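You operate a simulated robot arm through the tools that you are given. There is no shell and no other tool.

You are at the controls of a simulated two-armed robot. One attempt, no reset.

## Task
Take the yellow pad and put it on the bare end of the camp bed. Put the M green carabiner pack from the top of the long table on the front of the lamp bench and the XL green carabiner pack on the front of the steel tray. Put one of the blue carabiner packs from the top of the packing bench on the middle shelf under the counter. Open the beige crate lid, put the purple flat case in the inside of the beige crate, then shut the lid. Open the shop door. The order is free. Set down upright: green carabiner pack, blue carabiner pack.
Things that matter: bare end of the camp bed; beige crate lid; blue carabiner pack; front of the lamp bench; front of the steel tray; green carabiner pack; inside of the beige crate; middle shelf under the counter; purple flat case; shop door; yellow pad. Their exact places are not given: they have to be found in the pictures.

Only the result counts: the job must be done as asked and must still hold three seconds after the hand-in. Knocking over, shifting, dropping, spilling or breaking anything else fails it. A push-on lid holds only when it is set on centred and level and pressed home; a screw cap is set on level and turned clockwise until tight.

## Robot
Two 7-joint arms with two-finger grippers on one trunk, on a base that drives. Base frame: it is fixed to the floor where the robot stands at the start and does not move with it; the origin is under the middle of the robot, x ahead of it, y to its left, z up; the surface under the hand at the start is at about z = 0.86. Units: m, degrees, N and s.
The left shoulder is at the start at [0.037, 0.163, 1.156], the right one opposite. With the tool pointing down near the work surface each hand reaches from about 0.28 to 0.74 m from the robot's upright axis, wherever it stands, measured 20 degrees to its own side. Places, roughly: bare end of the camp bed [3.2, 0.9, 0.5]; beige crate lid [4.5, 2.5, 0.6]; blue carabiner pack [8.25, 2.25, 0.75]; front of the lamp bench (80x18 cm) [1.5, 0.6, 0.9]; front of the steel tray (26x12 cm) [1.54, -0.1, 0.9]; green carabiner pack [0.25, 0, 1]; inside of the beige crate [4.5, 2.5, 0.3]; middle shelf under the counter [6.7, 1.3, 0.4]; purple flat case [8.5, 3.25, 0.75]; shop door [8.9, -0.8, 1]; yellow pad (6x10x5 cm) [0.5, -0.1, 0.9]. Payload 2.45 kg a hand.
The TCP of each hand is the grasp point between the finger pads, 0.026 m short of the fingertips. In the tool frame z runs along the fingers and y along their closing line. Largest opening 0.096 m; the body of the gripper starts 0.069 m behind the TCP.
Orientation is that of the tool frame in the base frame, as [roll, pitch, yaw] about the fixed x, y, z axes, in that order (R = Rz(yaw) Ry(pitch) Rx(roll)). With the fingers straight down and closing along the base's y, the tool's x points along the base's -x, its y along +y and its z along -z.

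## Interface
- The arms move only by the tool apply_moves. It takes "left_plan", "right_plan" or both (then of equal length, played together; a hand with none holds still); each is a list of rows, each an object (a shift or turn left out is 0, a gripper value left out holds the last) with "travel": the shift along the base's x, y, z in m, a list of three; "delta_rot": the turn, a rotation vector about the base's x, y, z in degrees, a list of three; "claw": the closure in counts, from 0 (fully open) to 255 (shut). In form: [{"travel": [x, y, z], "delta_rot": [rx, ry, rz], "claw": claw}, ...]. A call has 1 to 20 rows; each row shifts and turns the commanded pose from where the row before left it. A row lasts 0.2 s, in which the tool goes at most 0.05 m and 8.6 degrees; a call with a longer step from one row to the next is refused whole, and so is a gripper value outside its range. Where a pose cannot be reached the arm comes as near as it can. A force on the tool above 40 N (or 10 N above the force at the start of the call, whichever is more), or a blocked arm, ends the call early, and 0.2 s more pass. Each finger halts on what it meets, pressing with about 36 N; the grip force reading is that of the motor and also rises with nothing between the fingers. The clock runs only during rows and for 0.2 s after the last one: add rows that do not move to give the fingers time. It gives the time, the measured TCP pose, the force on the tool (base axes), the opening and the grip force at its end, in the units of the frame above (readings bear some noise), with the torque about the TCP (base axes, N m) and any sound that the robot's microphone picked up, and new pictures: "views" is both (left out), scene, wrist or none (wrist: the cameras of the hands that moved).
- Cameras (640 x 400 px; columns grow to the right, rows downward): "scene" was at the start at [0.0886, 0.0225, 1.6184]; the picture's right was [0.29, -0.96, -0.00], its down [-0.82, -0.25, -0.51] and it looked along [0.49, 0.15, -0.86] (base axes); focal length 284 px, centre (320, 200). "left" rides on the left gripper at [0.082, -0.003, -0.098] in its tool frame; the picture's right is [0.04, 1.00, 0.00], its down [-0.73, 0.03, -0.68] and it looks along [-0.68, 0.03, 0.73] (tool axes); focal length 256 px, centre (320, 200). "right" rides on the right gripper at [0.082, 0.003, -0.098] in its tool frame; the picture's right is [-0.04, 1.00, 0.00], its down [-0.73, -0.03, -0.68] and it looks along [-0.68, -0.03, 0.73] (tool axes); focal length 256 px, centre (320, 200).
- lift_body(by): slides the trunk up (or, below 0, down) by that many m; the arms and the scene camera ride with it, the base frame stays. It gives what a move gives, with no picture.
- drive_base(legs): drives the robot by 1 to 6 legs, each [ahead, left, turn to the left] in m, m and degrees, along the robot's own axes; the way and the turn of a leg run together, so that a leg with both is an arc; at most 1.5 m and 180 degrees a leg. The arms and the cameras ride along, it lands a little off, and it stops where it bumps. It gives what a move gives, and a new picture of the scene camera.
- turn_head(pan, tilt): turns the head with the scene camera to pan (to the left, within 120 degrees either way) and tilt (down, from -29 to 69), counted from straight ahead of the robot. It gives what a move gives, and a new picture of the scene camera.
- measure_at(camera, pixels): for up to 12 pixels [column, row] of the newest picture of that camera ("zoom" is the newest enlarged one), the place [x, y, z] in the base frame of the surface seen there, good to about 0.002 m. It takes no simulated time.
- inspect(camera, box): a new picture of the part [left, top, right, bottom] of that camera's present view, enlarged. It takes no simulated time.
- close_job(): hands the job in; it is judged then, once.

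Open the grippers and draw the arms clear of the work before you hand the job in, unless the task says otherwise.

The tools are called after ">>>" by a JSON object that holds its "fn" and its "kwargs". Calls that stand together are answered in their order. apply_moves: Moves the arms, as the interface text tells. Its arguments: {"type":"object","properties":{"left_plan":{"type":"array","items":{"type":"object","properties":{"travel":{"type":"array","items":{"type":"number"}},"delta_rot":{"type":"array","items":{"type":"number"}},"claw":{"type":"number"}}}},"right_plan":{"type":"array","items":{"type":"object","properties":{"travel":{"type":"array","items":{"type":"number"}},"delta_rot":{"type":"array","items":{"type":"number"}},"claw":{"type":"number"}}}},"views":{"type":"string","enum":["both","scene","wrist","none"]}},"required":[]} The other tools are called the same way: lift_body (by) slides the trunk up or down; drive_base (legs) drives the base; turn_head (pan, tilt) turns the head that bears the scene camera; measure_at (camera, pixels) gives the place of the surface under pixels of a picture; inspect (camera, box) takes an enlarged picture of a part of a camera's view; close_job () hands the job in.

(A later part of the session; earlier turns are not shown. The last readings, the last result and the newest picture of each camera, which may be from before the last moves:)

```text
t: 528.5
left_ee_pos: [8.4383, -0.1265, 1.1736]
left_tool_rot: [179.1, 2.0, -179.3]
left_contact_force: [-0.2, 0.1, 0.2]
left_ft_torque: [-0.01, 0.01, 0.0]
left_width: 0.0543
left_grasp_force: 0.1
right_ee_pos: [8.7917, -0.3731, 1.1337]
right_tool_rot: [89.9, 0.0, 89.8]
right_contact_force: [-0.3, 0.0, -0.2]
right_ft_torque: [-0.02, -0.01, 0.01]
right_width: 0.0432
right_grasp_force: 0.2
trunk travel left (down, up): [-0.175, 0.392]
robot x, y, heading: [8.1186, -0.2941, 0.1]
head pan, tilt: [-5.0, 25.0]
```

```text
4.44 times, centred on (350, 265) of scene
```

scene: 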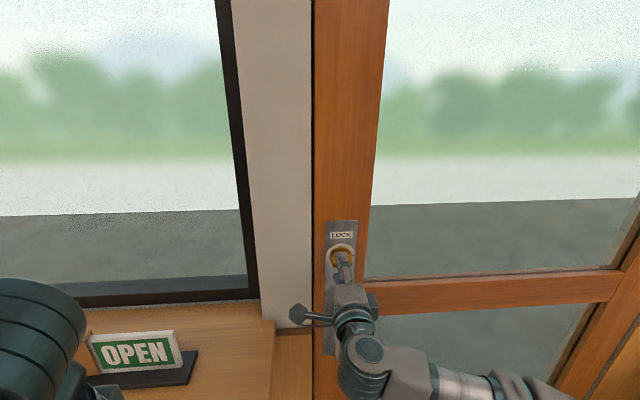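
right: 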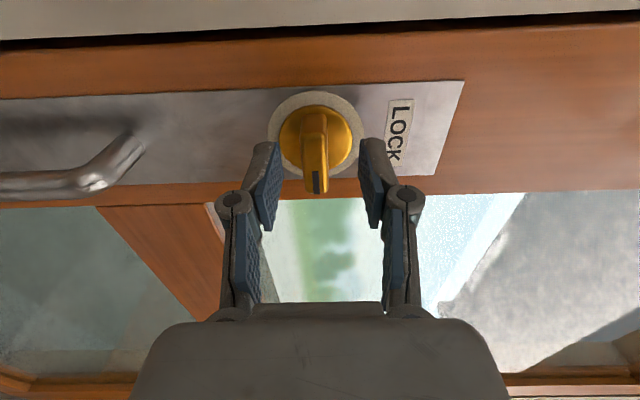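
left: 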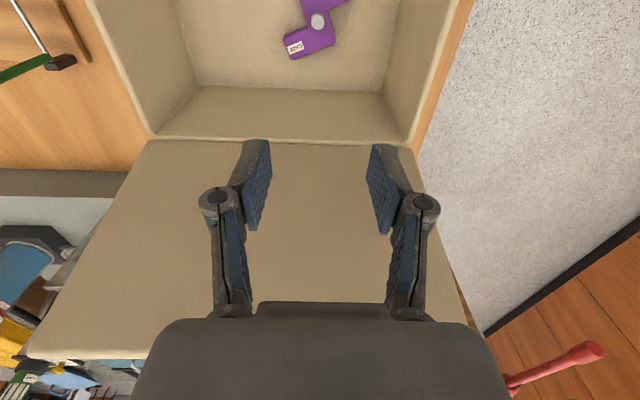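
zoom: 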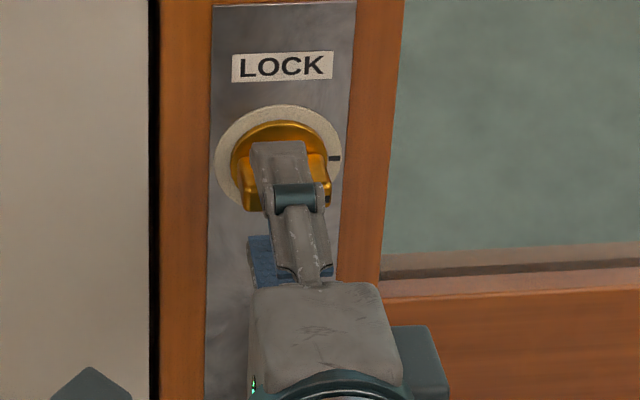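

The wing is centred between the fingers (column ≈316). I advance to x≈8.814 and close on it.

>>> {"fn": "apply_moves", "kwargs": {"right_plan": [{"travel": [0.012, -0.003, -0.001]}, {"travel": [0.01, -0.002, -0.001]}, {}, {"claw": 255}, {"claw": 255}, {"claw": 255}], "views": "both"}}

```text
t: 529.9
left_ee_pos: [8.4387, -0.1287, 1.1733]
left_tool_rot: [179.0, 2.0, -179.4]
left_contact_force: [0.1, -0.6, 0.8]
left_ft_torque: [0.02, 0.0, 0.03]
left_width: 0.0548
left_grasp_force: 0.1
right_ee_pos: [8.8128, -0.3791, 1.1297]
right_tool_rot: [90.0, -0.1, 89.8]
right_contact_force: [-3.9, 1.8, -6.0]
right_ft_torque: [-0.07, 0.14, -1.17]
right_width: 0.016
right_grasp_force: 41.7
trunk travel left (down, up): [-0.175, 0.392]
robot x, y, heading: [8.1199, -0.2924, -0.2]
head pan, tilt: [-5.0, 25.0]
```

scene: 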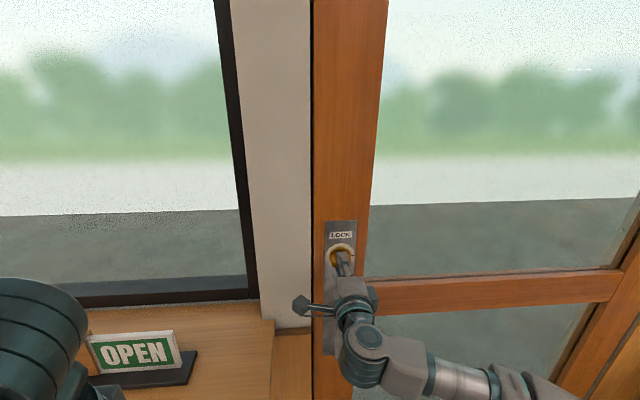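
right: 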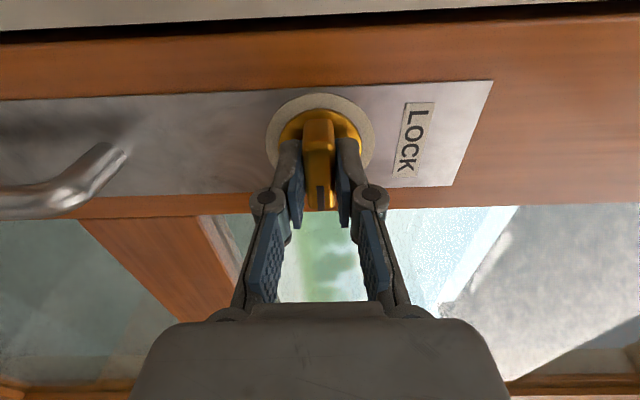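

The wing is gripped (16 mm). I try turning it counter-clockwise (negative about x) by 16° and check torque and picture.

>>> {"fn": "apply_moves", "kwargs": {"right_plan": [{"delta_rot": [-5, 0, 0]}, {"delta_rot": [-5, 0, 0]}, {"delta_rot": [-5, 0, 0]}, {}], "views": "wrist"}}

```text
t: 530.9
left_ee_pos: [8.4376, -0.1289, 1.174]
left_tool_rot: [179.1, 1.9, -179.4]
left_contact_force: [-0.3, 0.1, -0.2]
left_ft_torque: [-0.02, -0.01, -0.01]
left_width: 0.0547
left_grasp_force: 0.1
right_ee_pos: [8.8137, -0.3794, 1.1293]
right_tool_rot: [90.1, 15.0, 89.9]
right_contact_force: [-13.8, 1.8, -14.6]
right_ft_torque: [0.0, 0.31, -0.21]
right_width: 0.016
right_grasp_force: 41.8
trunk travel left (down, up): [-0.175, 0.392]
robot x, y, heading: [8.1156, -0.2933, 0.1]
head pan, tilt: [-5.0, 25.0]
```

right: 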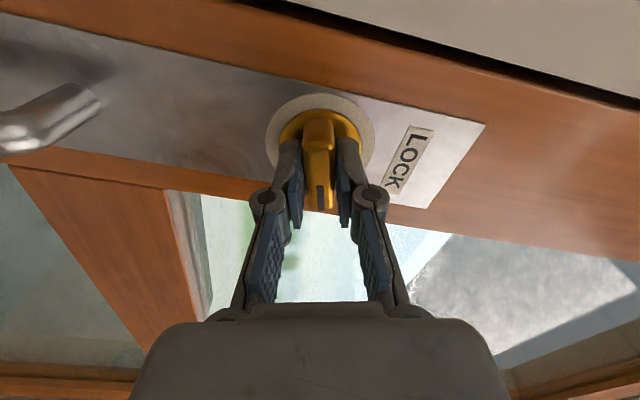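

It turns freely with the wing. I continue counter-clockwise, easing 1 mm back and down to relieve side forces.

>>> {"fn": "apply_moves", "kwargs": {"right_plan": [{"travel": [-0.001, 0, -0.001], "delta_rot": [-7, 0, 0]}, {"delta_rot": [-7, 0, 0]}, {"delta_rot": [-7, 0, 0]}, {"delta_rot": [-7, 0, 0]}, {"delta_rot": [-7, 0, 0]}, {}], "views": "wrist"}}

```text
t: 532.3
left_ee_pos: [8.439, -0.1283, 1.1738]
left_tool_rot: [179.1, 2.0, -179.4]
left_contact_force: [-1.6, 0.0, -0.2]
left_ft_torque: [0.02, -0.02, 0.0]
left_width: 0.0547
left_grasp_force: 0.1
right_ee_pos: [8.8144, -0.3799, 1.1291]
right_tool_rot: [89.6, 50.1, 89.7]
right_contact_force: [-3.6, 4.2, -6.5]
right_ft_torque: [0.03, 0.66, 0.52]
right_width: 0.016
right_grasp_force: 42.0
trunk travel left (down, up): [-0.175, 0.392]
robot x, y, heading: [8.1133, -0.2921, -0.2]
head pan, tilt: [-5.0, 25.0]
```

right: 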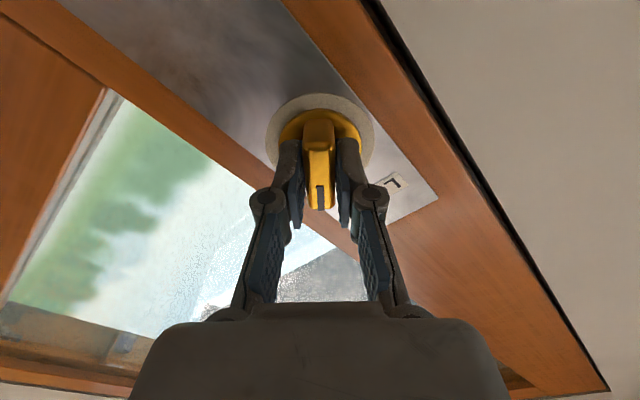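

Rotated 50° with little torque. I continue toward 90° and watch for a stop or a click.

>>> {"fn": "apply_moves", "kwargs": {"right_plan": [{"delta_rot": [-7, 0, 0]}, {"delta_rot": [-7, 0, 0]}, {"delta_rot": [-7, 0, 0]}, {"delta_rot": [-7, 0, 0]}, {"delta_rot": [-7, 0, 0]}, {}], "views": "wrist"}}

```text
t: 533.7
left_ee_pos: [8.4387, -0.129, 1.1726]
left_tool_rot: [179.1, 1.9, -179.4]
left_contact_force: [0.0, -0.1, 0.3]
left_ft_torque: [0.01, 0.01, -0.01]
left_width: 0.0548
left_grasp_force: 0.0
right_ee_pos: [8.8142, -0.3808, 1.1297]
right_tool_rot: [87.9, 85.0, 88.0]
right_contact_force: [-5.0, 3.0, -11.4]
right_ft_torque: [-0.04, -0.06, 0.05]
right_width: 0.016
right_grasp_force: 41.7
trunk travel left (down, up): [-0.175, 0.392]
robot x, y, heading: [8.1164, -0.292, 0.0]
head pan, tilt: [-5.0, 25.0]
```

right: 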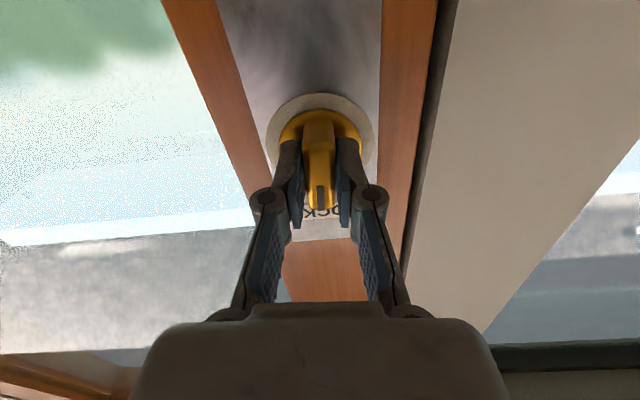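

At 85° there is still no stop and no sound. I turn another 12° to feel for an end stop.

>>> {"fn": "apply_moves", "kwargs": {"right_plan": [{"delta_rot": [-6, 0, 0]}, {"delta_rot": [-6, 0, 0]}, {}], "views": "wrist"}}

```text
t: 534.5
left_ee_pos: [8.4381, -0.1291, 1.1739]
left_tool_rot: [179.1, 1.9, -179.4]
left_contact_force: [-0.1, -1.6, -0.1]
left_ft_torque: [0.02, 0.01, 0.02]
left_width: 0.0546
left_grasp_force: 0.2
right_ee_pos: [8.8136, -0.3794, 1.1298]
right_tool_rot: [-88.2, 83.1, -88.1]
right_contact_force: [-0.9, 4.3, -6.7]
right_ft_torque: [1.34, 0.8, 0.16]
right_width: 0.0182
right_grasp_force: 43.5
trunk travel left (down, up): [-0.175, 0.392]
robot x, y, heading: [8.1162, -0.2954, 0.0]
head pan, tilt: [-5.0, 25.0]
```

right: 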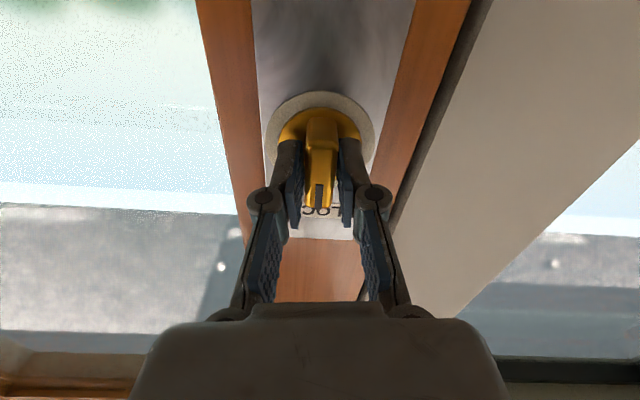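

An end stop appears at 90° (torque 1.3 N·m), so the wing is now at its other end. I relax slightly, open, and back off 8 cm, then check the wing.

>>> {"fn": "apply_moves", "kwargs": {"right_plan": [{"delta_rot": [5, 0, 0]}, {"claw": 180}, {"claw": 120}, {}, {"travel": [-0.03, 0, 0]}, {"travel": [-0.04, 0, 0]}, {"travel": [-0.04, 0, 0]}, {}], "views": "both"}}

>>> {"fn": "inspect", "kwargs": {"camera": "scene", "box": [310, 210, 390, 330]}}

```text
t: 536.3
left_ee_pos: [8.4388, -0.1291, 1.1737]
left_tool_rot: [179.0, 1.9, -179.3]
left_contact_force: [-0.5, 0.0, 0.2]
left_ft_torque: [0.03, 0.0, 0.01]
left_width: 0.0545
left_grasp_force: 0.1
right_ee_pos: [8.7042, -0.3819, 1.1293]
right_tool_rot: [-83.6, 88.1, -83.6]
right_contact_force: [-0.3, 0.3, 0.0]
right_ft_torque: [-0.03, 0.0, -0.01]
right_width: 0.0507
right_grasp_force: 0.1
trunk travel left (down, up): [-0.175, 0.392]
robot x, y, heading: [8.1156, -0.2934, -0.0]
head pan, tilt: [-5.0, 25.0]
```

scene: 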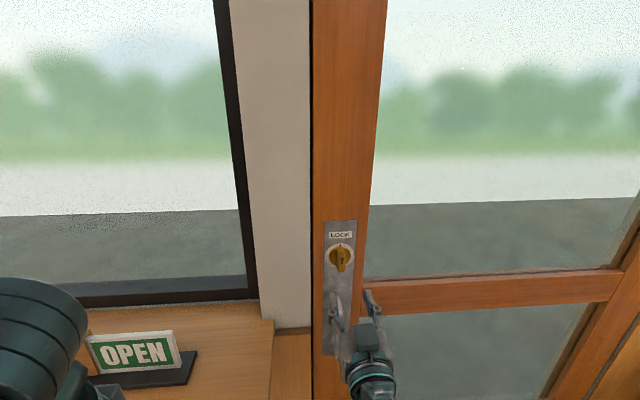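
right: 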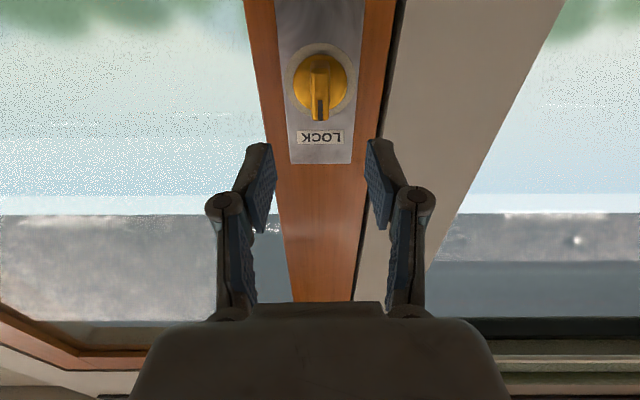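

```text
3.33 times, centred on (350, 270) of scene
```

zoom: 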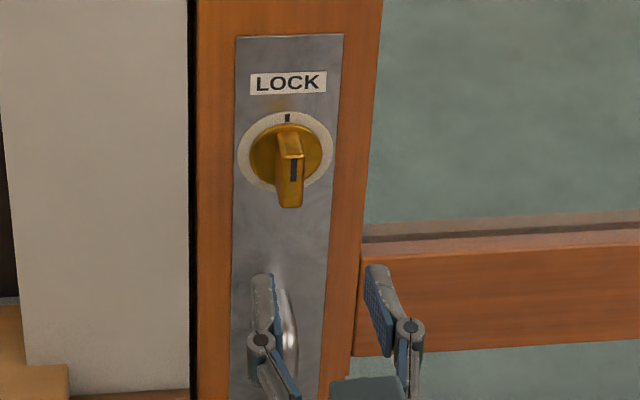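

The lock's mark now points up. I lower the trunk 0.17 m to bring the hand level with the pull bar and look at it.

>>> {"fn": "lift_body", "kwargs": {"by": -0.17}}

>>> {"fn": "turn_head", "kwargs": {"pan": -8, "tilt": 25}}

>>> {"fn": "inspect", "kwargs": {"camera": "scene", "box": [290, 150, 430, 330]}}

>>> {"fn": "apply_moves", "kwargs": {"right_plan": [{}], "views": "wrist"}}

```text
t: 538.2
left_ee_pos: [8.4743, -0.1289, 0.98]
left_tool_rot: [179.1, -4.1, -179.4]
left_contact_force: [-0.5, 0.2, -0.3]
left_ft_torque: [0.04, 0.02, 0.01]
left_width: 0.055
left_grasp_force: 0.0
right_ee_pos: [8.7015, -0.3806, 0.9606]
right_tool_rot: [-78.0, 88.1, -77.8]
right_contact_force: [-0.4, 0.0, -0.4]
right_ft_torque: [-0.03, 0.02, -0.01]
right_width: 0.0508
right_grasp_force: 0.1
trunk travel left (down, up): [-0.005, 0.562]
robot x, y, heading: [8.1177, -0.2975, -0.0]
head pan, tilt: [-5.0, 25.0]
```

```text
t: 538.8
left_ee_pos: [8.4744, -0.1293, 0.9786]
left_tool_rot: [179.1, -4.2, -179.4]
left_contact_force: [-0.3, -0.4, 0.1]
left_ft_torque: [-0.01, 0.0, 0.01]
left_width: 0.0545
left_grasp_force: 0.1
right_ee_pos: [8.7033, -0.3797, 0.9602]
right_tool_rot: [-82.4, 88.1, -82.3]
right_contact_force: [-0.2, -0.2, -0.5]
right_ft_torque: [0.03, 0.01, 0.0]
right_width: 0.0507
right_grasp_force: 0.0
trunk travel left (down, up): [-0.005, 0.562]
robot x, y, heading: [8.1158, -0.2923, -0.3]
head pan, tilt: [-8.0, 25.0]
```

scene: 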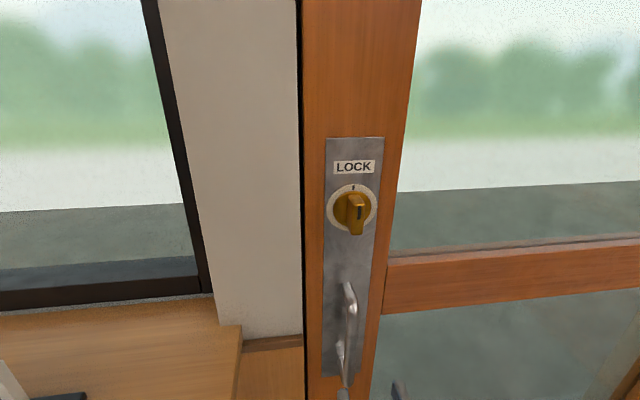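

```text
2.22 times, centred on (360, 240) of scene
```

zoom: 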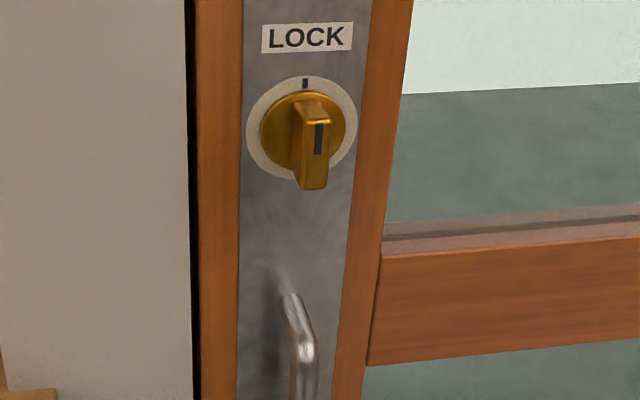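

```text
t: 539.2
left_ee_pos: [8.474, -0.1298, 0.9779]
left_tool_rot: [179.1, -4.1, -179.3]
left_contact_force: [0.8, 0.6, 0.0]
left_ft_torque: [-0.01, 0.0, -0.03]
left_width: 0.0546
left_grasp_force: 0.1
right_ee_pos: [8.7046, -0.3792, 0.9587]
right_tool_rot: [-82.6, 88.1, -82.7]
right_contact_force: [0.1, 0.8, -0.1]
right_ft_torque: [0.03, -0.01, 0.01]
right_width: 0.0511
right_grasp_force: 0.1
trunk travel left (down, up): [-0.005, 0.562]
robot x, y, heading: [8.1193, -0.2934, -0.1]
head pan, tilt: [-8.0, 25.0]
```

right: 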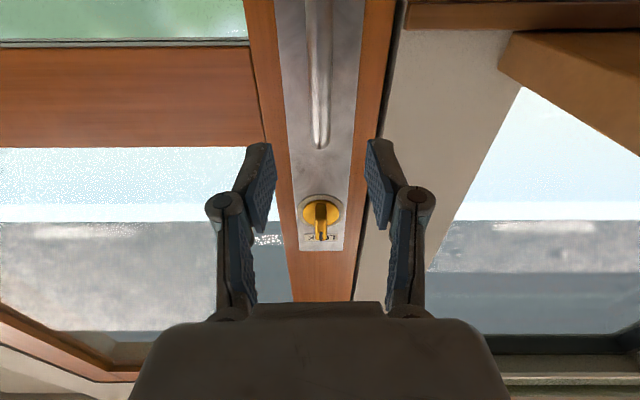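

The bar is centred (column ≈319). I raise the left hand out of the way, advance the right hand 0.098 m, and close on the bar.

>>> {"fn": "apply_moves", "kwargs": {"right_plan": [{"travel": [0.04, 0, 0]}, {"travel": [0.035, 0, 0]}, {"travel": [0.023, 0, 0]}, {}, {"claw": 255}, {"claw": 255}, {"claw": 255}], "left_plan": [{"travel": [-0.02, 0.01, 0.03]}, {"travel": [-0.02, 0.01, 0.03]}, {"travel": [-0.01, 0.01, 0.03]}, {"travel": [0, 0, 0.03]}, {}, {}, {}], "views": "wrist"}}

```text
t: 540.8
left_ee_pos: [8.4113, -0.151, 0.9983]
left_tool_rot: [179.1, -4.2, -179.4]
left_contact_force: [-1.3, -0.4, -0.4]
left_ft_torque: [-0.02, -0.01, -0.03]
left_width: 0.0545
left_grasp_force: 0.1
left hand out of reach, approached as far as the arm can: row 1, 2, 3, 4
right_ee_pos: [8.8003, -0.3803, 0.9605]
right_tool_rot: [-82.5, 88.2, -82.4]
right_contact_force: [-2.9, 2.1, -0.8]
right_ft_torque: [1.12, 0.03, 0.01]
right_width: 0.0177
right_grasp_force: 42.9
trunk travel left (down, up): [-0.005, 0.562]
robot x, y, heading: [8.1168, -0.2978, 0.1]
head pan, tilt: [-8.0, 25.0]
```

right: 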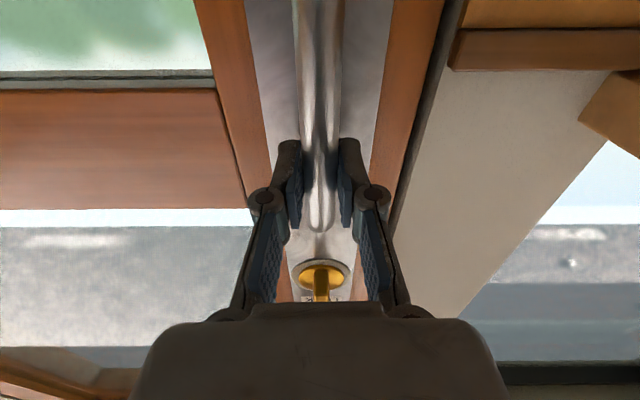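
left: 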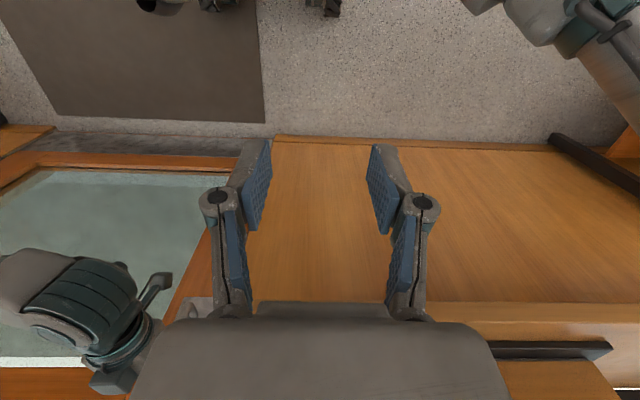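

The bar is held. I test whether the door opens inward by pulling 2 cm.

>>> {"fn": "apply_moves", "kwargs": {"right_plan": [{"travel": [-0.01, 0, 0]}, {"travel": [-0.01, 0, 0]}, {}], "views": "scene"}}

```text
t: 541.3
left_ee_pos: [8.413, -0.1515, 0.9981]
left_tool_rot: [179.0, -4.3, -179.2]
left_contact_force: [-0.1, 0.5, 0.0]
left_ft_torque: [-0.05, -0.02, -0.01]
left_width: 0.0549
left_grasp_force: 0.1
right_ee_pos: [8.7944, -0.3797, 0.958]
right_tool_rot: [-79.1, 88.5, -78.9]
right_contact_force: [22.5, 20.0, 2.4]
right_ft_torque: [1.17, -0.84, 0.24]
right_width: 0.0174
right_grasp_force: 43.1
trunk travel left (down, up): [-0.005, 0.562]
robot x, y, heading: [8.1177, -0.2936, -0.0]
head pan, tilt: [-8.0, 25.0]
stopped in row 2 (right hand): the force on the tool passed its limit at 48 N (the readings are from after the stop); the commanded pose is now the measured one
```

scene: 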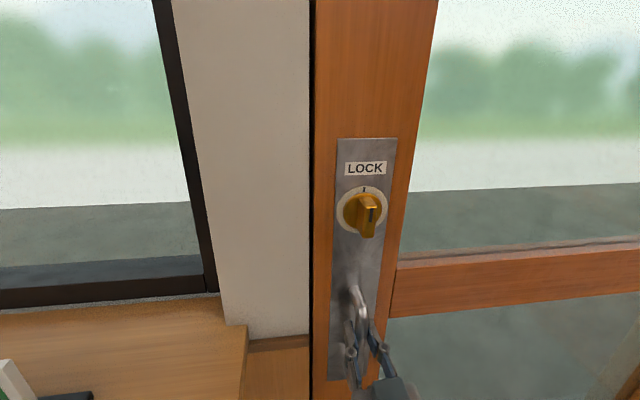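

Pulling is blocked (48 N). I test pushing outward instead.

>>> {"fn": "apply_moves", "kwargs": {"right_plan": [{"travel": [0.006, 0, 0]}, {"travel": [0.008, 0, 0]}, {"travel": [0.008, 0, 0]}, {}], "views": "scene"}}

```text
t: 541.9
left_ee_pos: [8.4076, -0.1661, 1.0005]
left_tool_rot: [178.1, -4.0, -179.2]
left_contact_force: [-1.0, 0.7, 0.1]
left_ft_torque: [-0.02, -0.04, -0.02]
left_width: 0.0545
left_grasp_force: 0.2
right_ee_pos: [8.7952, -0.3814, 0.9584]
right_tool_rot: [-65.0, 89.0, -62.7]
right_contact_force: [1.9, 46.6, -1.1]
right_ft_torque: [1.01, -0.86, 0.64]
right_width: 0.0173
right_grasp_force: 42.7
trunk travel left (down, up): [-0.005, 0.562]
robot x, y, heading: [8.1175, -0.2926, 0.1]
head pan, tilt: [-8.0, 25.0]
stopped in row 2 (right hand): the force on the tool passed its limit at 41 N (the readings are from after the stop); the commanded pose is now the measured one
```

scene: 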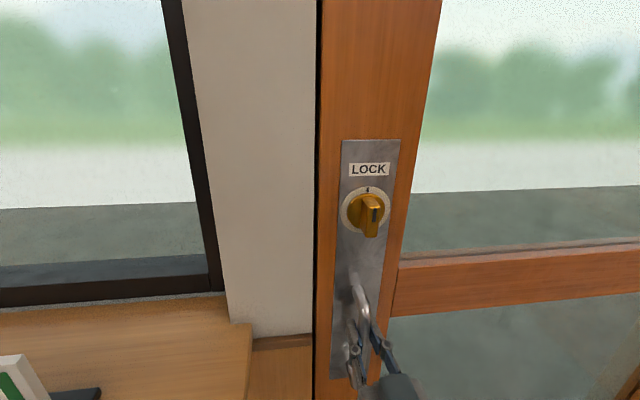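

A sideways force built up. I open the grip briefly to relieve it and re-read.

>>> {"fn": "apply_moves", "kwargs": {"right_plan": [{"claw": 190}, {"claw": 170}, {}, {}], "views": "wrist"}}

```text
t: 542.9
left_ee_pos: [8.4089, -0.1725, 1.0011]
left_tool_rot: [177.9, -4.0, -179.1]
left_contact_force: [-0.1, -1.1, -0.3]
left_ft_torque: [-0.01, 0.01, 0.02]
left_width: 0.0548
left_grasp_force: 0.0
right_ee_pos: [8.7978, -0.3946, 0.9602]
right_tool_rot: [-56.6, 89.3, -56.0]
right_contact_force: [2.1, 21.3, 10.6]
right_ft_torque: [0.48, -0.06, 0.16]
right_width: 0.0456
right_grasp_force: 10.1
trunk travel left (down, up): [-0.005, 0.562]
robot x, y, heading: [8.1151, -0.2904, 0.2]
head pan, tilt: [-8.0, 25.0]
```

right: 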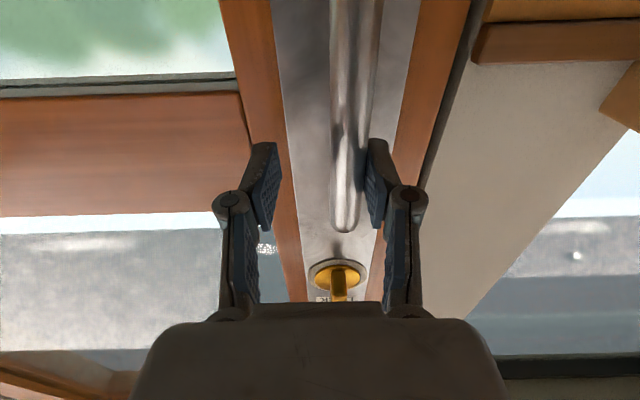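

The hand has drifted 1.4 cm to one side of the bar. I re-centre, re-grip, and test pushing outward gently.

>>> {"fn": "apply_moves", "kwargs": {"right_plan": [{"travel": [0, 0.014, 0]}, {}, {}], "views": "none"}}

>>> {"fn": "apply_moves", "kwargs": {"right_plan": [{"claw": 255}, {"claw": 255}, {"claw": 255}, {}], "views": "wrist"}}

```text
t: 543.7
left_ee_pos: [8.4099, -0.1714, 1.0012]
left_tool_rot: [178.0, -4.1, -179.2]
left_contact_force: [0.0, 0.1, 0.0]
left_ft_torque: [-0.02, 0.0, 0.0]
left_width: 0.0544
left_grasp_force: 0.1
right_ee_pos: [8.7985, -0.3816, 0.9559]
right_tool_rot: [-74.0, 89.3, -73.3]
right_contact_force: [0.2, 0.6, -0.3]
right_ft_torque: [0.01, 0.03, 0.0]
right_width: 0.0318
right_grasp_force: 0.1
trunk travel left (down, up): [-0.005, 0.562]
robot x, y, heading: [8.119, -0.2894, 0.1]
head pan, tilt: [-8.0, 25.0]
```

```text
t: 544.7
left_ee_pos: [8.4102, -0.1716, 1.0018]
left_tool_rot: [177.9, -4.1, -179.2]
left_contact_force: [-0.2, 0.2, 0.1]
left_ft_torque: [-0.02, 0.02, -0.01]
left_width: 0.0546
left_grasp_force: 0.0
right_ee_pos: [8.7992, -0.3809, 0.9565]
right_tool_rot: [-70.5, 89.3, -69.6]
right_contact_force: [-0.6, 10.9, -2.3]
right_ft_torque: [0.76, 0.03, 0.14]
right_width: 0.0169
right_grasp_force: 42.3
trunk travel left (down, up): [-0.005, 0.562]
robot x, y, heading: [8.1159, -0.2954, 0.3]
head pan, tilt: [-8.0, 25.0]
```

right: 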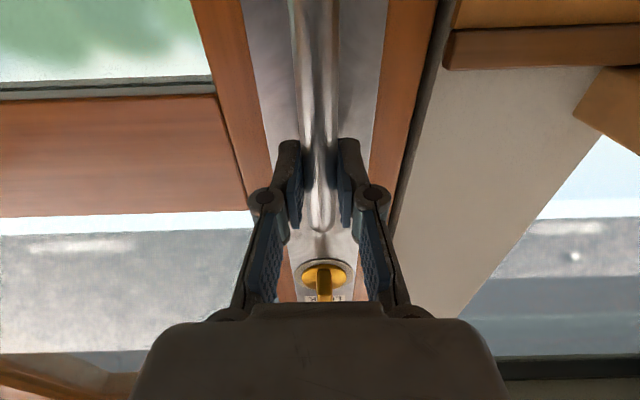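

>>> {"fn": "apply_moves", "kwargs": {"right_plan": [{"travel": [0.005, 0, 0]}, {}, {"travel": [0.005, 0, 0]}, {}], "views": "none"}}

```text
t: 545.2
left_ee_pos: [8.4092, -0.1788, 1.0025]
left_tool_rot: [177.5, -4.1, -179.1]
left_contact_force: [-0.2, 0.3, 0.0]
left_ft_torque: [-0.05, -0.04, 0.03]
left_width: 0.0548
left_grasp_force: 0.0
right_ee_pos: [8.7997, -0.3799, 0.9575]
right_tool_rot: [-51.5, 89.6, -49.6]
right_contact_force: [-8.6, 20.6, 2.9]
right_ft_torque: [0.64, -0.61, 0.57]
right_width: 0.0172
right_grasp_force: 43.0
trunk travel left (down, up): [-0.005, 0.562]
robot x, y, heading: [8.1146, -0.2935, 0.0]
head pan, tilt: [-8.0, 25.0]
stopped in row 2 (right hand): the force on the tool passed its limit at 44 N (the readings are from after the stop); the commanded pose is now the measured one
```

The door is blocked both ways, so with the mark at "LOCK" it is now locked: the other end must be the unlocked state. I release the bar, back off, and raise the trunk to return to the thumb-turn.

>>> {"fn": "apply_moves", "kwargs": {"right_plan": [{"claw": 190}, {"claw": 130}, {}, {"travel": [-0.02, 0, 0]}, {"travel": [-0.04, 0, 0]}, {"travel": [-0.04, 0, 0]}, {}], "left_plan": [{}, {}, {}, {"travel": [0, 0.02, 0.02]}, {"travel": [0, 0.02, 0.02]}, {}, {}], "views": "none"}}

>>> {"fn": "lift_body", "kwargs": {"by": 0.17}}

>>> {"fn": "apply_moves", "kwargs": {"right_plan": [{}, {}], "views": "both"}}

```text
t: 546.8
left_ee_pos: [8.4029, -0.1643, 0.9986]
left_tool_rot: [177.4, -4.2, -179.0]
left_contact_force: [0.2, 0.0, 0.7]
left_ft_torque: [-0.02, -0.01, -0.02]
left_width: 0.0547
left_grasp_force: 0.0
left hand out of reach, approached as far as the arm can: row 4, 5
right_ee_pos: [8.6998, -0.3893, 0.9516]
right_tool_rot: [-117.1, 89.8, -115.9]
right_contact_force: [0.3, 0.0, -0.2]
right_ft_torque: [0.01, -0.02, -0.02]
right_width: 0.0468
right_grasp_force: 0.1
trunk travel left (down, up): [-0.005, 0.562]
robot x, y, heading: [8.1172, -0.2902, 0.1]
head pan, tilt: [-8.0, 25.0]
```

```text
t: 548.7
left_ee_pos: [8.4038, -0.1664, 1.1696]
left_tool_rot: [177.2, -4.2, -179.1]
left_contact_force: [-0.3, 0.7, -0.2]
left_ft_torque: [-0.01, 0.0, -0.01]
left_width: 0.0549
left_grasp_force: 0.1
right_ee_pos: [8.7025, -0.3891, 1.1219]
right_tool_rot: [-131.5, 89.8, -130.4]
right_contact_force: [0.5, 0.5, -0.7]
right_ft_torque: [-0.02, -0.01, 0.02]
right_width: 0.0472
right_grasp_force: 0.0
trunk travel left (down, up): [-0.175, 0.392]
robot x, y, heading: [8.1144, -0.2958, -0.1]
head pan, tilt: [-8.0, 25.0]
```

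```text
t: 549.3
left_ee_pos: [8.4017, -0.1653, 1.1697]
left_tool_rot: [177.3, -4.1, -179.1]
left_contact_force: [0.2, 0.3, -0.1]
left_ft_torque: [-0.01, 0.01, 0.0]
left_width: 0.0547
left_grasp_force: 0.0
right_ee_pos: [8.702, -0.3883, 1.1224]
right_tool_rot: [-112.7, 89.8, -111.5]
right_contact_force: [-1.0, 0.9, -0.2]
right_ft_torque: [-0.01, 0.0, 0.02]
right_width: 0.0469
right_grasp_force: 0.1
trunk travel left (down, up): [-0.175, 0.392]
robot x, y, heading: [8.1141, -0.2931, -0.0]
head pan, tilt: [-8.0, 25.0]
```

scene: 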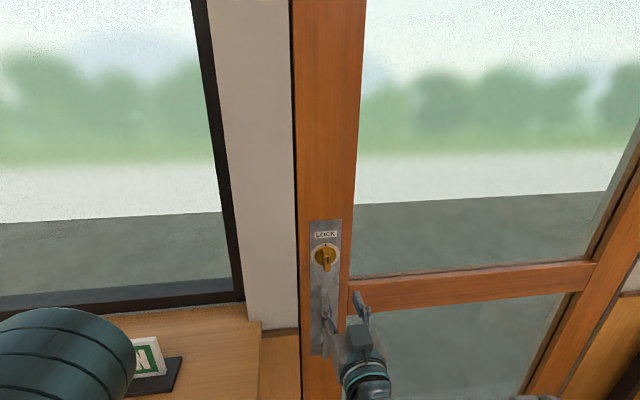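
right: 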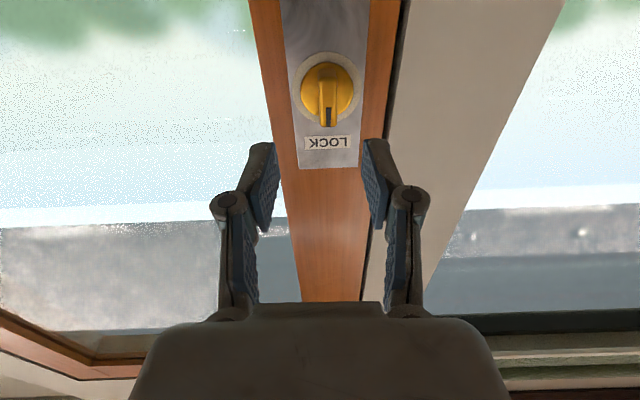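

The wing (vertical now) is at (327,95). I correct +6 mm in y and +8 mm in z and approach again to grip it.

>>> {"fn": "apply_moves", "kwargs": {"right_plan": [{"travel": [0.03, 0.0065, 0.008]}, {"travel": [0.03, 0, 0]}, {"travel": [0.025, 0, 0]}, {}, {}], "views": "wrist"}}

```text
t: 550.5
left_ee_pos: [8.4016, -0.1657, 1.1705]
left_tool_rot: [177.4, -4.1, -179.1]
left_contact_force: [-1.1, 0.5, 0.4]
left_ft_torque: [0.03, 0.0, 0.02]
left_width: 0.0546
left_grasp_force: 0.1
right_ee_pos: [8.7864, -0.3839, 1.133]
right_tool_rot: [-105.7, 89.7, -104.6]
right_contact_force: [-1.3, 0.0, -0.9]
right_ft_torque: [-0.01, -0.05, -0.01]
right_width: 0.047
right_grasp_force: 0.0
trunk travel left (down, up): [-0.175, 0.392]
robot x, y, heading: [8.1145, -0.2928, 0.4]
head pan, tilt: [-8.0, 25.0]
```

right: 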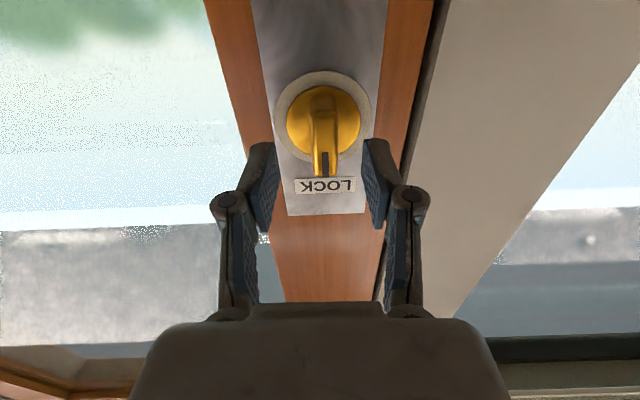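

>>> {"fn": "apply_moves", "kwargs": {"right_plan": [{"travel": [0.014, 0.002, -0.001]}, {"travel": [0.013, 0, -0.001]}, {}, {"claw": 255}, {"claw": 255}, {"claw": 255}], "views": "wrist"}}

```text
t: 551.9
left_ee_pos: [8.4018, -0.165, 1.1696]
left_tool_rot: [177.3, -4.1, -179.1]
left_contact_force: [0.8, -0.3, -0.8]
left_ft_torque: [0.03, 0.05, 0.02]
left_width: 0.0549
left_grasp_force: 0.1
right_ee_pos: [8.8126, -0.3811, 1.1293]
right_tool_rot: [-95.9, 89.8, -94.6]
right_contact_force: [-2.3, 1.0, -2.1]
right_ft_torque: [0.12, -0.29, 0.06]
right_width: 0.0161
right_grasp_force: 41.1
trunk travel left (down, up): [-0.175, 0.392]
robot x, y, heading: [8.1184, -0.2941, 0.1]
head pan, tilt: [-8.0, 25.0]
```

right: 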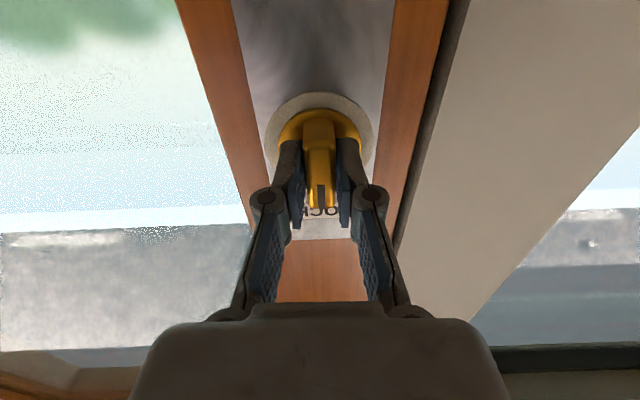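

Gripped again. I turn it clockwise (positive about x) back toward horizontal.

>>> {"fn": "apply_moves", "kwargs": {"right_plan": [{"delta_rot": [7, 0, 0]}, {"delta_rot": [7, 0, 0]}, {"delta_rot": [7, 0, 0]}, {"delta_rot": [7, 0, 0]}, {"delta_rot": [7, 0, 0]}, {"delta_rot": [7, 0, 0]}, {"delta_rot": [7, 0, 0]}, {"delta_rot": [7, 0, 0]}, {"delta_rot": [7, 0, 0]}, {"delta_rot": [7, 0, 0]}, {"delta_rot": [7, 0, 0]}, {"delta_rot": [7, 0, 0]}, {}], "views": "wrist"}}

```text
t: 554.7
left_ee_pos: [8.4022, -0.1655, 1.1696]
left_tool_rot: [177.2, -4.1, -179.1]
left_contact_force: [-1.4, -0.4, 1.0]
left_ft_torque: [0.01, 0.01, -0.03]
left_width: 0.0548
left_grasp_force: 0.2
right_ee_pos: [8.814, -0.3797, 1.1295]
right_tool_rot: [88.8, 6.1, 90.1]
right_contact_force: [-2.6, 3.9, -3.3]
right_ft_torque: [0.02, 0.03, -1.07]
right_width: 0.0158
right_grasp_force: 41.8
trunk travel left (down, up): [-0.175, 0.392]
robot x, y, heading: [8.1176, -0.2939, 0.2]
head pan, tilt: [-8.0, 25.0]
```

right: 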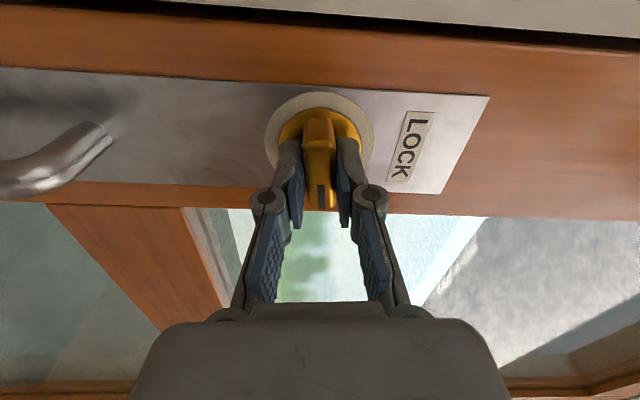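

Nearly back at horizontal. I continue clockwise 16° more to see whether there is a stop or further travel this way.

>>> {"fn": "apply_moves", "kwargs": {"right_plan": [{"delta_rot": [6, 0, 0]}, {"delta_rot": [5, 0, 0]}, {"delta_rot": [5, 0, 0]}, {}], "views": "wrist"}}

```text
t: 555.7
left_ee_pos: [8.4025, -0.1667, 1.1686]
left_tool_rot: [177.2, -4.1, -179.2]
left_contact_force: [0.5, 1.1, 0.4]
left_ft_torque: [-0.01, 0.01, 0.01]
left_width: 0.0548
left_grasp_force: 0.1
right_ee_pos: [8.814, -0.3823, 1.1303]
right_tool_rot: [88.8, -9.9, 90.2]
right_contact_force: [-7.3, -1.5, -3.6]
right_ft_torque: [-1.52, 0.38, 0.21]
right_width: 0.0194
right_grasp_force: 44.3
trunk travel left (down, up): [-0.175, 0.392]
robot x, y, heading: [8.1138, -0.2958, 0.2]
head pan, tilt: [-8.0, 25.0]
```

right: 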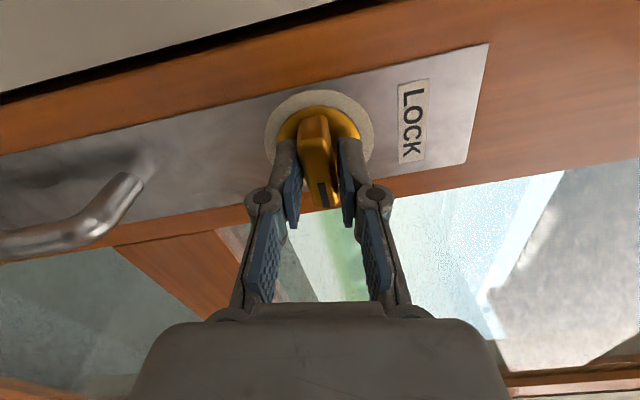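

There is a stop at horizontal too, so the states are horizontal and "LOCK"-up. With it horizontal now, I release, back off, roll the hand to 0° and lower the trunk to test the pull bar.

>>> {"fn": "apply_moves", "kwargs": {"right_plan": [{"delta_rot": [-8, 0, 0]}, {"claw": 180}, {"claw": 120}, {}, {"travel": [-0.03, 0, 0]}, {"travel": [-0.04, 0, 0]}, {"travel": [-0.04, 0, 0]}, {"delta_rot": [-8, 0, 0]}, {"delta_rot": [-8, 0, 0]}, {"delta_rot": [-8, 0, 0]}, {"delta_rot": [-8, 0, 0]}, {"delta_rot": [-8, 0, 0]}, {"delta_rot": [-8, 0, 0]}, {"delta_rot": [-8, 0, 0]}, {"delta_rot": [-8, 0, 0]}, {"delta_rot": [-8, 0, 0]}, {"delta_rot": [-8, 0, 0]}, {"delta_rot": [-8, 0, 0]}, {}], "views": "both"}}

>>> {"fn": "inspect", "kwargs": {"camera": "scene", "box": [280, 200, 400, 340]}}

```text
t: 559.7
left_ee_pos: [8.4031, -0.1654, 1.1699]
left_tool_rot: [177.3, -4.1, -179.1]
left_contact_force: [-0.4, -0.6, -0.3]
left_ft_torque: [0.0, 0.04, -0.02]
left_width: 0.0545
left_grasp_force: 0.2
right_ee_pos: [8.7037, -0.3807, 1.129]
right_tool_rot: [89.5, 86.1, 90.6]
right_contact_force: [0.5, 0.1, -0.1]
right_ft_torque: [-0.01, 0.02, -0.02]
right_width: 0.0509
right_grasp_force: 0.1
trunk travel left (down, up): [-0.175, 0.392]
robot x, y, heading: [8.1129, -0.2925, -0.0]
head pan, tilt: [-8.0, 25.0]
```

scene: 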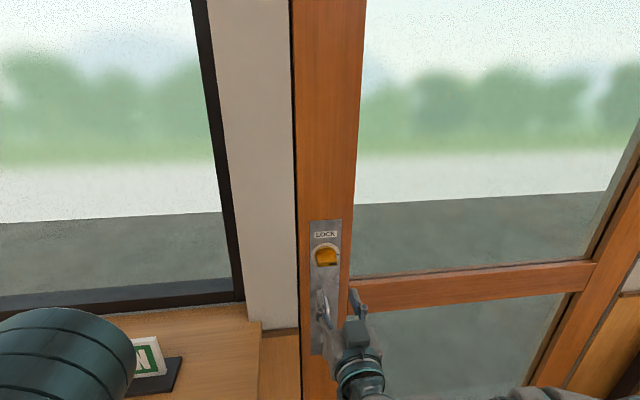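
right: 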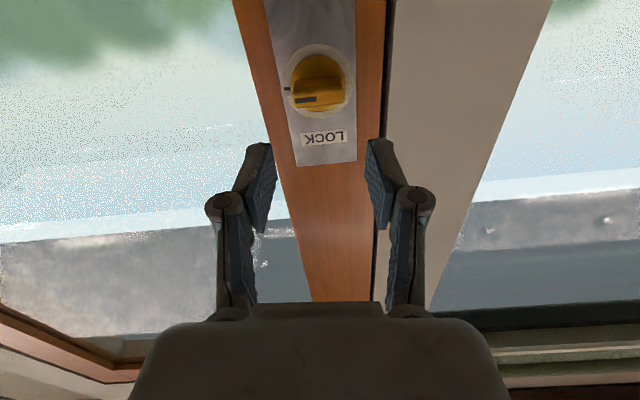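

```text
2.86 times, centred on (340, 270) of scene
```

zoom: 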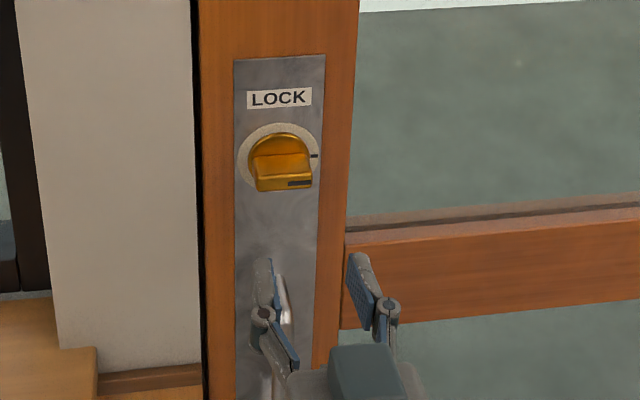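

The wing is horizontal again. I lower the trunk and approach the pull bar.

>>> {"fn": "apply_moves", "kwargs": {"right_plan": [{"delta_rot": [-4, 0, 0]}, {}], "views": "none"}}

>>> {"fn": "lift_body", "kwargs": {"by": -0.17}}

>>> {"fn": "apply_moves", "kwargs": {"right_plan": [{"travel": [0.04, 0, 0]}, {"travel": [0.035, 0, 0]}, {"travel": [0.022, 0, 0]}, {}], "views": "wrist"}}

```text
t: 560.3
left_ee_pos: [8.4017, -0.1659, 1.1704]
left_tool_rot: [177.3, -4.0, -179.1]
left_contact_force: [-0.6, -0.1, -0.1]
left_ft_torque: [-0.01, -0.02, -0.01]
left_width: 0.0545
left_grasp_force: 0.0
right_ee_pos: [8.7026, -0.3821, 1.1288]
right_tool_rot: [-108.5, 89.8, -107.2]
right_contact_force: [0.0, 0.2, 0.7]
right_ft_torque: [0.01, 0.0, 0.0]
right_width: 0.0508
right_grasp_force: 0.1
trunk travel left (down, up): [-0.175, 0.392]
robot x, y, heading: [8.1153, -0.2916, 0.0]
head pan, tilt: [-8.0, 25.0]
```

```text
t: 562.2
left_ee_pos: [8.4005, -0.1667, 1.0002]
left_tool_rot: [177.3, -4.0, -179.2]
left_contact_force: [0.1, 1.0, 0.1]
left_ft_torque: [0.02, -0.05, -0.01]
left_width: 0.0547
left_grasp_force: 0.0
right_ee_pos: [8.7024, -0.3814, 0.9594]
right_tool_rot: [-62.3, 89.8, -61.2]
right_contact_force: [-0.2, 0.3, -0.4]
right_ft_torque: [0.04, 0.0, -0.01]
right_width: 0.0506
right_grasp_force: 0.1
trunk travel left (down, up): [-0.005, 0.562]
robot x, y, heading: [8.1173, -0.2934, 0.2]
head pan, tilt: [-8.0, 25.0]
```

```text
t: 563.2
left_ee_pos: [8.4016, -0.1654, 1.0001]
left_tool_rot: [177.3, -4.0, -179.2]
left_contact_force: [0.1, -0.6, -0.8]
left_ft_torque: [0.01, -0.05, 0.02]
left_width: 0.0548
left_grasp_force: 0.1
right_ee_pos: [8.8005, -0.3824, 0.9596]
right_tool_rot: [-100.8, 89.9, -99.6]
right_contact_force: [-1.1, 0.2, -0.8]
right_ft_torque: [-0.03, -0.04, 0.0]
right_width: 0.0506
right_grasp_force: 0.2
trunk travel left (down, up): [-0.005, 0.562]
robot x, y, heading: [8.1163, -0.2925, 0.1]
head pan, tilt: [-8.0, 25.0]
```

right: 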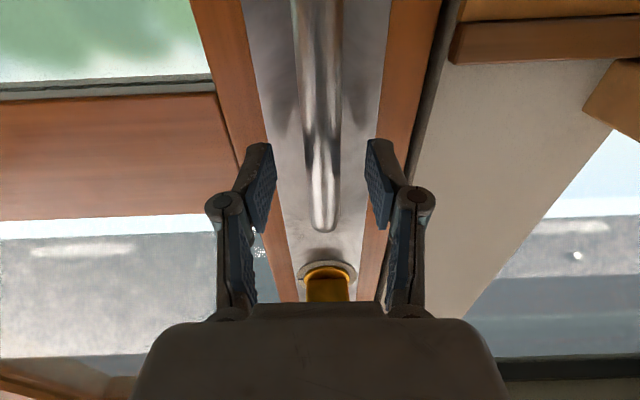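

The bar is centred; I close on it and pull gently.

>>> {"fn": "apply_moves", "kwargs": {"right_plan": [{"claw": 255}, {"claw": 255}, {"claw": 255}, {}], "views": "none"}}

>>> {"fn": "apply_moves", "kwargs": {"right_plan": [{"travel": [-0.006, 0, 0]}, {}, {"travel": [-0.006, 0, 0]}, {}], "views": "scene"}}

```text
t: 564.2
left_ee_pos: [8.4017, -0.1645, 0.9989]
left_tool_rot: [177.5, -4.3, -179.2]
left_contact_force: [0.1, -0.3, 0.2]
left_ft_torque: [0.04, 0.01, -0.01]
left_width: 0.0543
left_grasp_force: 0.0
right_ee_pos: [8.8016, -0.3816, 0.9594]
right_tool_rot: [-108.3, 89.9, -107.0]
right_contact_force: [-0.2, 8.4, -0.8]
right_ft_torque: [0.27, -0.05, 0.1]
right_width: 0.017
right_grasp_force: 42.6
trunk travel left (down, up): [-0.005, 0.562]
robot x, y, heading: [8.119, -0.2907, -0.1]
head pan, tilt: [-8.0, 25.0]
```

```text
t: 565.2
left_ee_pos: [8.4034, -0.1664, 0.9987]
left_tool_rot: [177.4, -4.2, -179.1]
left_contact_force: [0.9, -0.2, 0.7]
left_ft_torque: [-0.04, 0.02, -0.02]
left_width: 0.0544
left_grasp_force: 0.0
right_ee_pos: [8.7884, -0.3817, 0.9597]
right_tool_rot: [-106.0, 89.8, -104.9]
right_contact_force: [2.7, 5.2, 1.1]
right_ft_torque: [0.18, -0.2, 0.13]
right_width: 0.0168
right_grasp_force: 42.4
trunk travel left (down, up): [-0.005, 0.562]
robot x, y, heading: [8.1181, -0.2924, 0.1]
head pan, tilt: [-8.0, 25.0]
```

scene: 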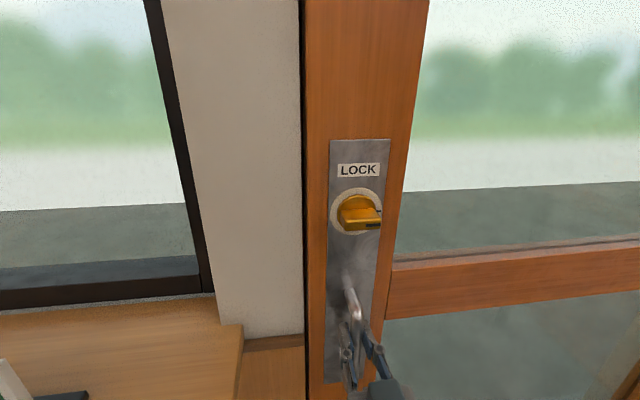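

With the wing horizontal the door moves freely inward (12 mm pulled at under 3 N) — it was unlocked at the start. I now pull it open by backing the base in small arcs while holding the bar.

>>> {"fn": "drive_base", "kwargs": {"legs": [[-0.1, -0.012, 0]]}}

```text
t: 566.4
left_ee_pos: [8.3024, -0.1758, 0.9983]
left_tool_rot: [177.4, -4.1, -179.3]
left_contact_force: [-0.5, -0.5, 0.0]
left_ft_torque: [0.0, -0.02, -0.02]
left_width: 0.0546
left_grasp_force: 0.0
right_ee_pos: [8.6903, -0.394, 0.9587]
right_tool_rot: [-99.7, 89.9, -98.8]
right_contact_force: [-2.1, 5.8, -3.6]
right_ft_torque: [0.19, -0.74, -0.27]
right_width: 0.0168
right_grasp_force: 42.6
trunk travel left (down, up): [-0.005, 0.562]
robot x, y, heading: [8.0174, -0.3042, -0.2]
head pan, tilt: [-8.0, 25.0]
```

scene: 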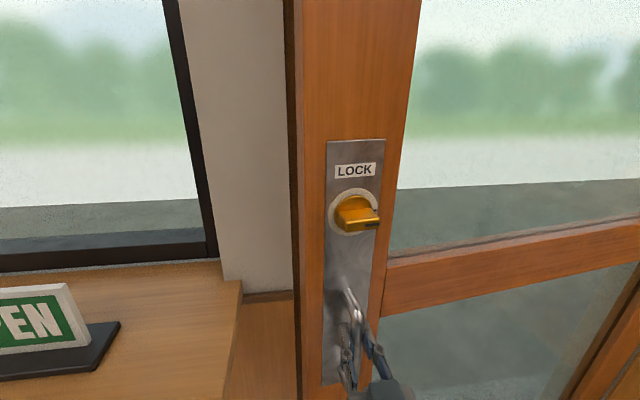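

The door follows with small forces. Next leg: back 0.13 m and 0.037 m right along the arc.

>>> {"fn": "drive_base", "kwargs": {"legs": [[-0.065, -0.015, 0], [-0.065, -0.022, 0]]}}

```text
t: 567.4
left_ee_pos: [8.2529, -0.2084, 1.0074]
left_tool_rot: [176.3, -3.9, -177.8]
left_contact_force: [-1.2, -0.6, -0.4]
left_ft_torque: [0.03, -0.06, 0.0]
left_width: 0.0548
left_grasp_force: 0.0
right_ee_pos: [8.6286, -0.407, 0.9587]
right_tool_rot: [54.6, 88.6, 59.9]
right_contact_force: [-19.9, 69.9, -4.0]
right_ft_torque: [-1.02, -1.15, 0.9]
right_width: 0.0172
right_grasp_force: 42.7
trunk travel left (down, up): [-0.005, 0.562]
robot x, y, heading: [7.9625, -0.3154, 0.5]
head pan, tilt: [-8.0, 25.0]
stopped in leg 1: the force on the tool passed its limit at 45 N (the readings are from after the stop); the commanded pose is now the measured one
```

scene: 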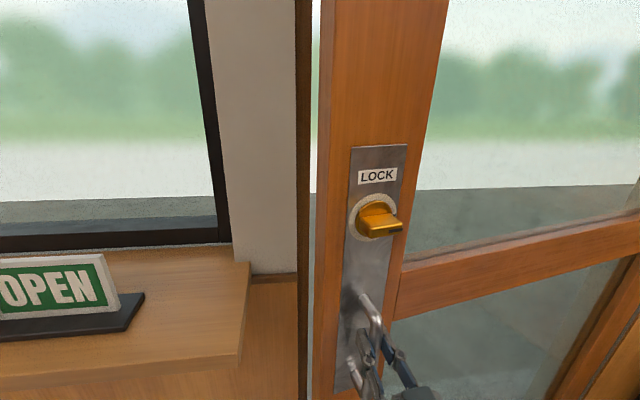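

A 70 N sideways load built up because I shifted too far right. I relieve it by moving the hand +y a little.

>>> {"fn": "apply_moves", "kwargs": {"right_plan": [{"travel": [0, 0.006, 0]}, {}], "views": "none"}}

```text
t: 568.0
left_ee_pos: [8.2536, -0.2119, 1.008]
left_tool_rot: [176.6, -3.8, -178.0]
left_contact_force: [0.3, 0.3, 0.5]
left_ft_torque: [0.01, -0.03, 0.02]
left_width: 0.0548
left_grasp_force: 0.0
right_ee_pos: [8.6311, -0.406, 0.9593]
right_tool_rot: [57.4, 88.5, 62.3]
right_contact_force: [-16.0, 65.9, 6.7]
right_ft_torque: [-1.0, 0.06, 0.68]
right_width: 0.0174
right_grasp_force: 43.0
trunk travel left (down, up): [-0.005, 0.562]
robot x, y, heading: [7.9706, -0.3133, 0.2]
head pan, tilt: [-8.0, 25.0]
```

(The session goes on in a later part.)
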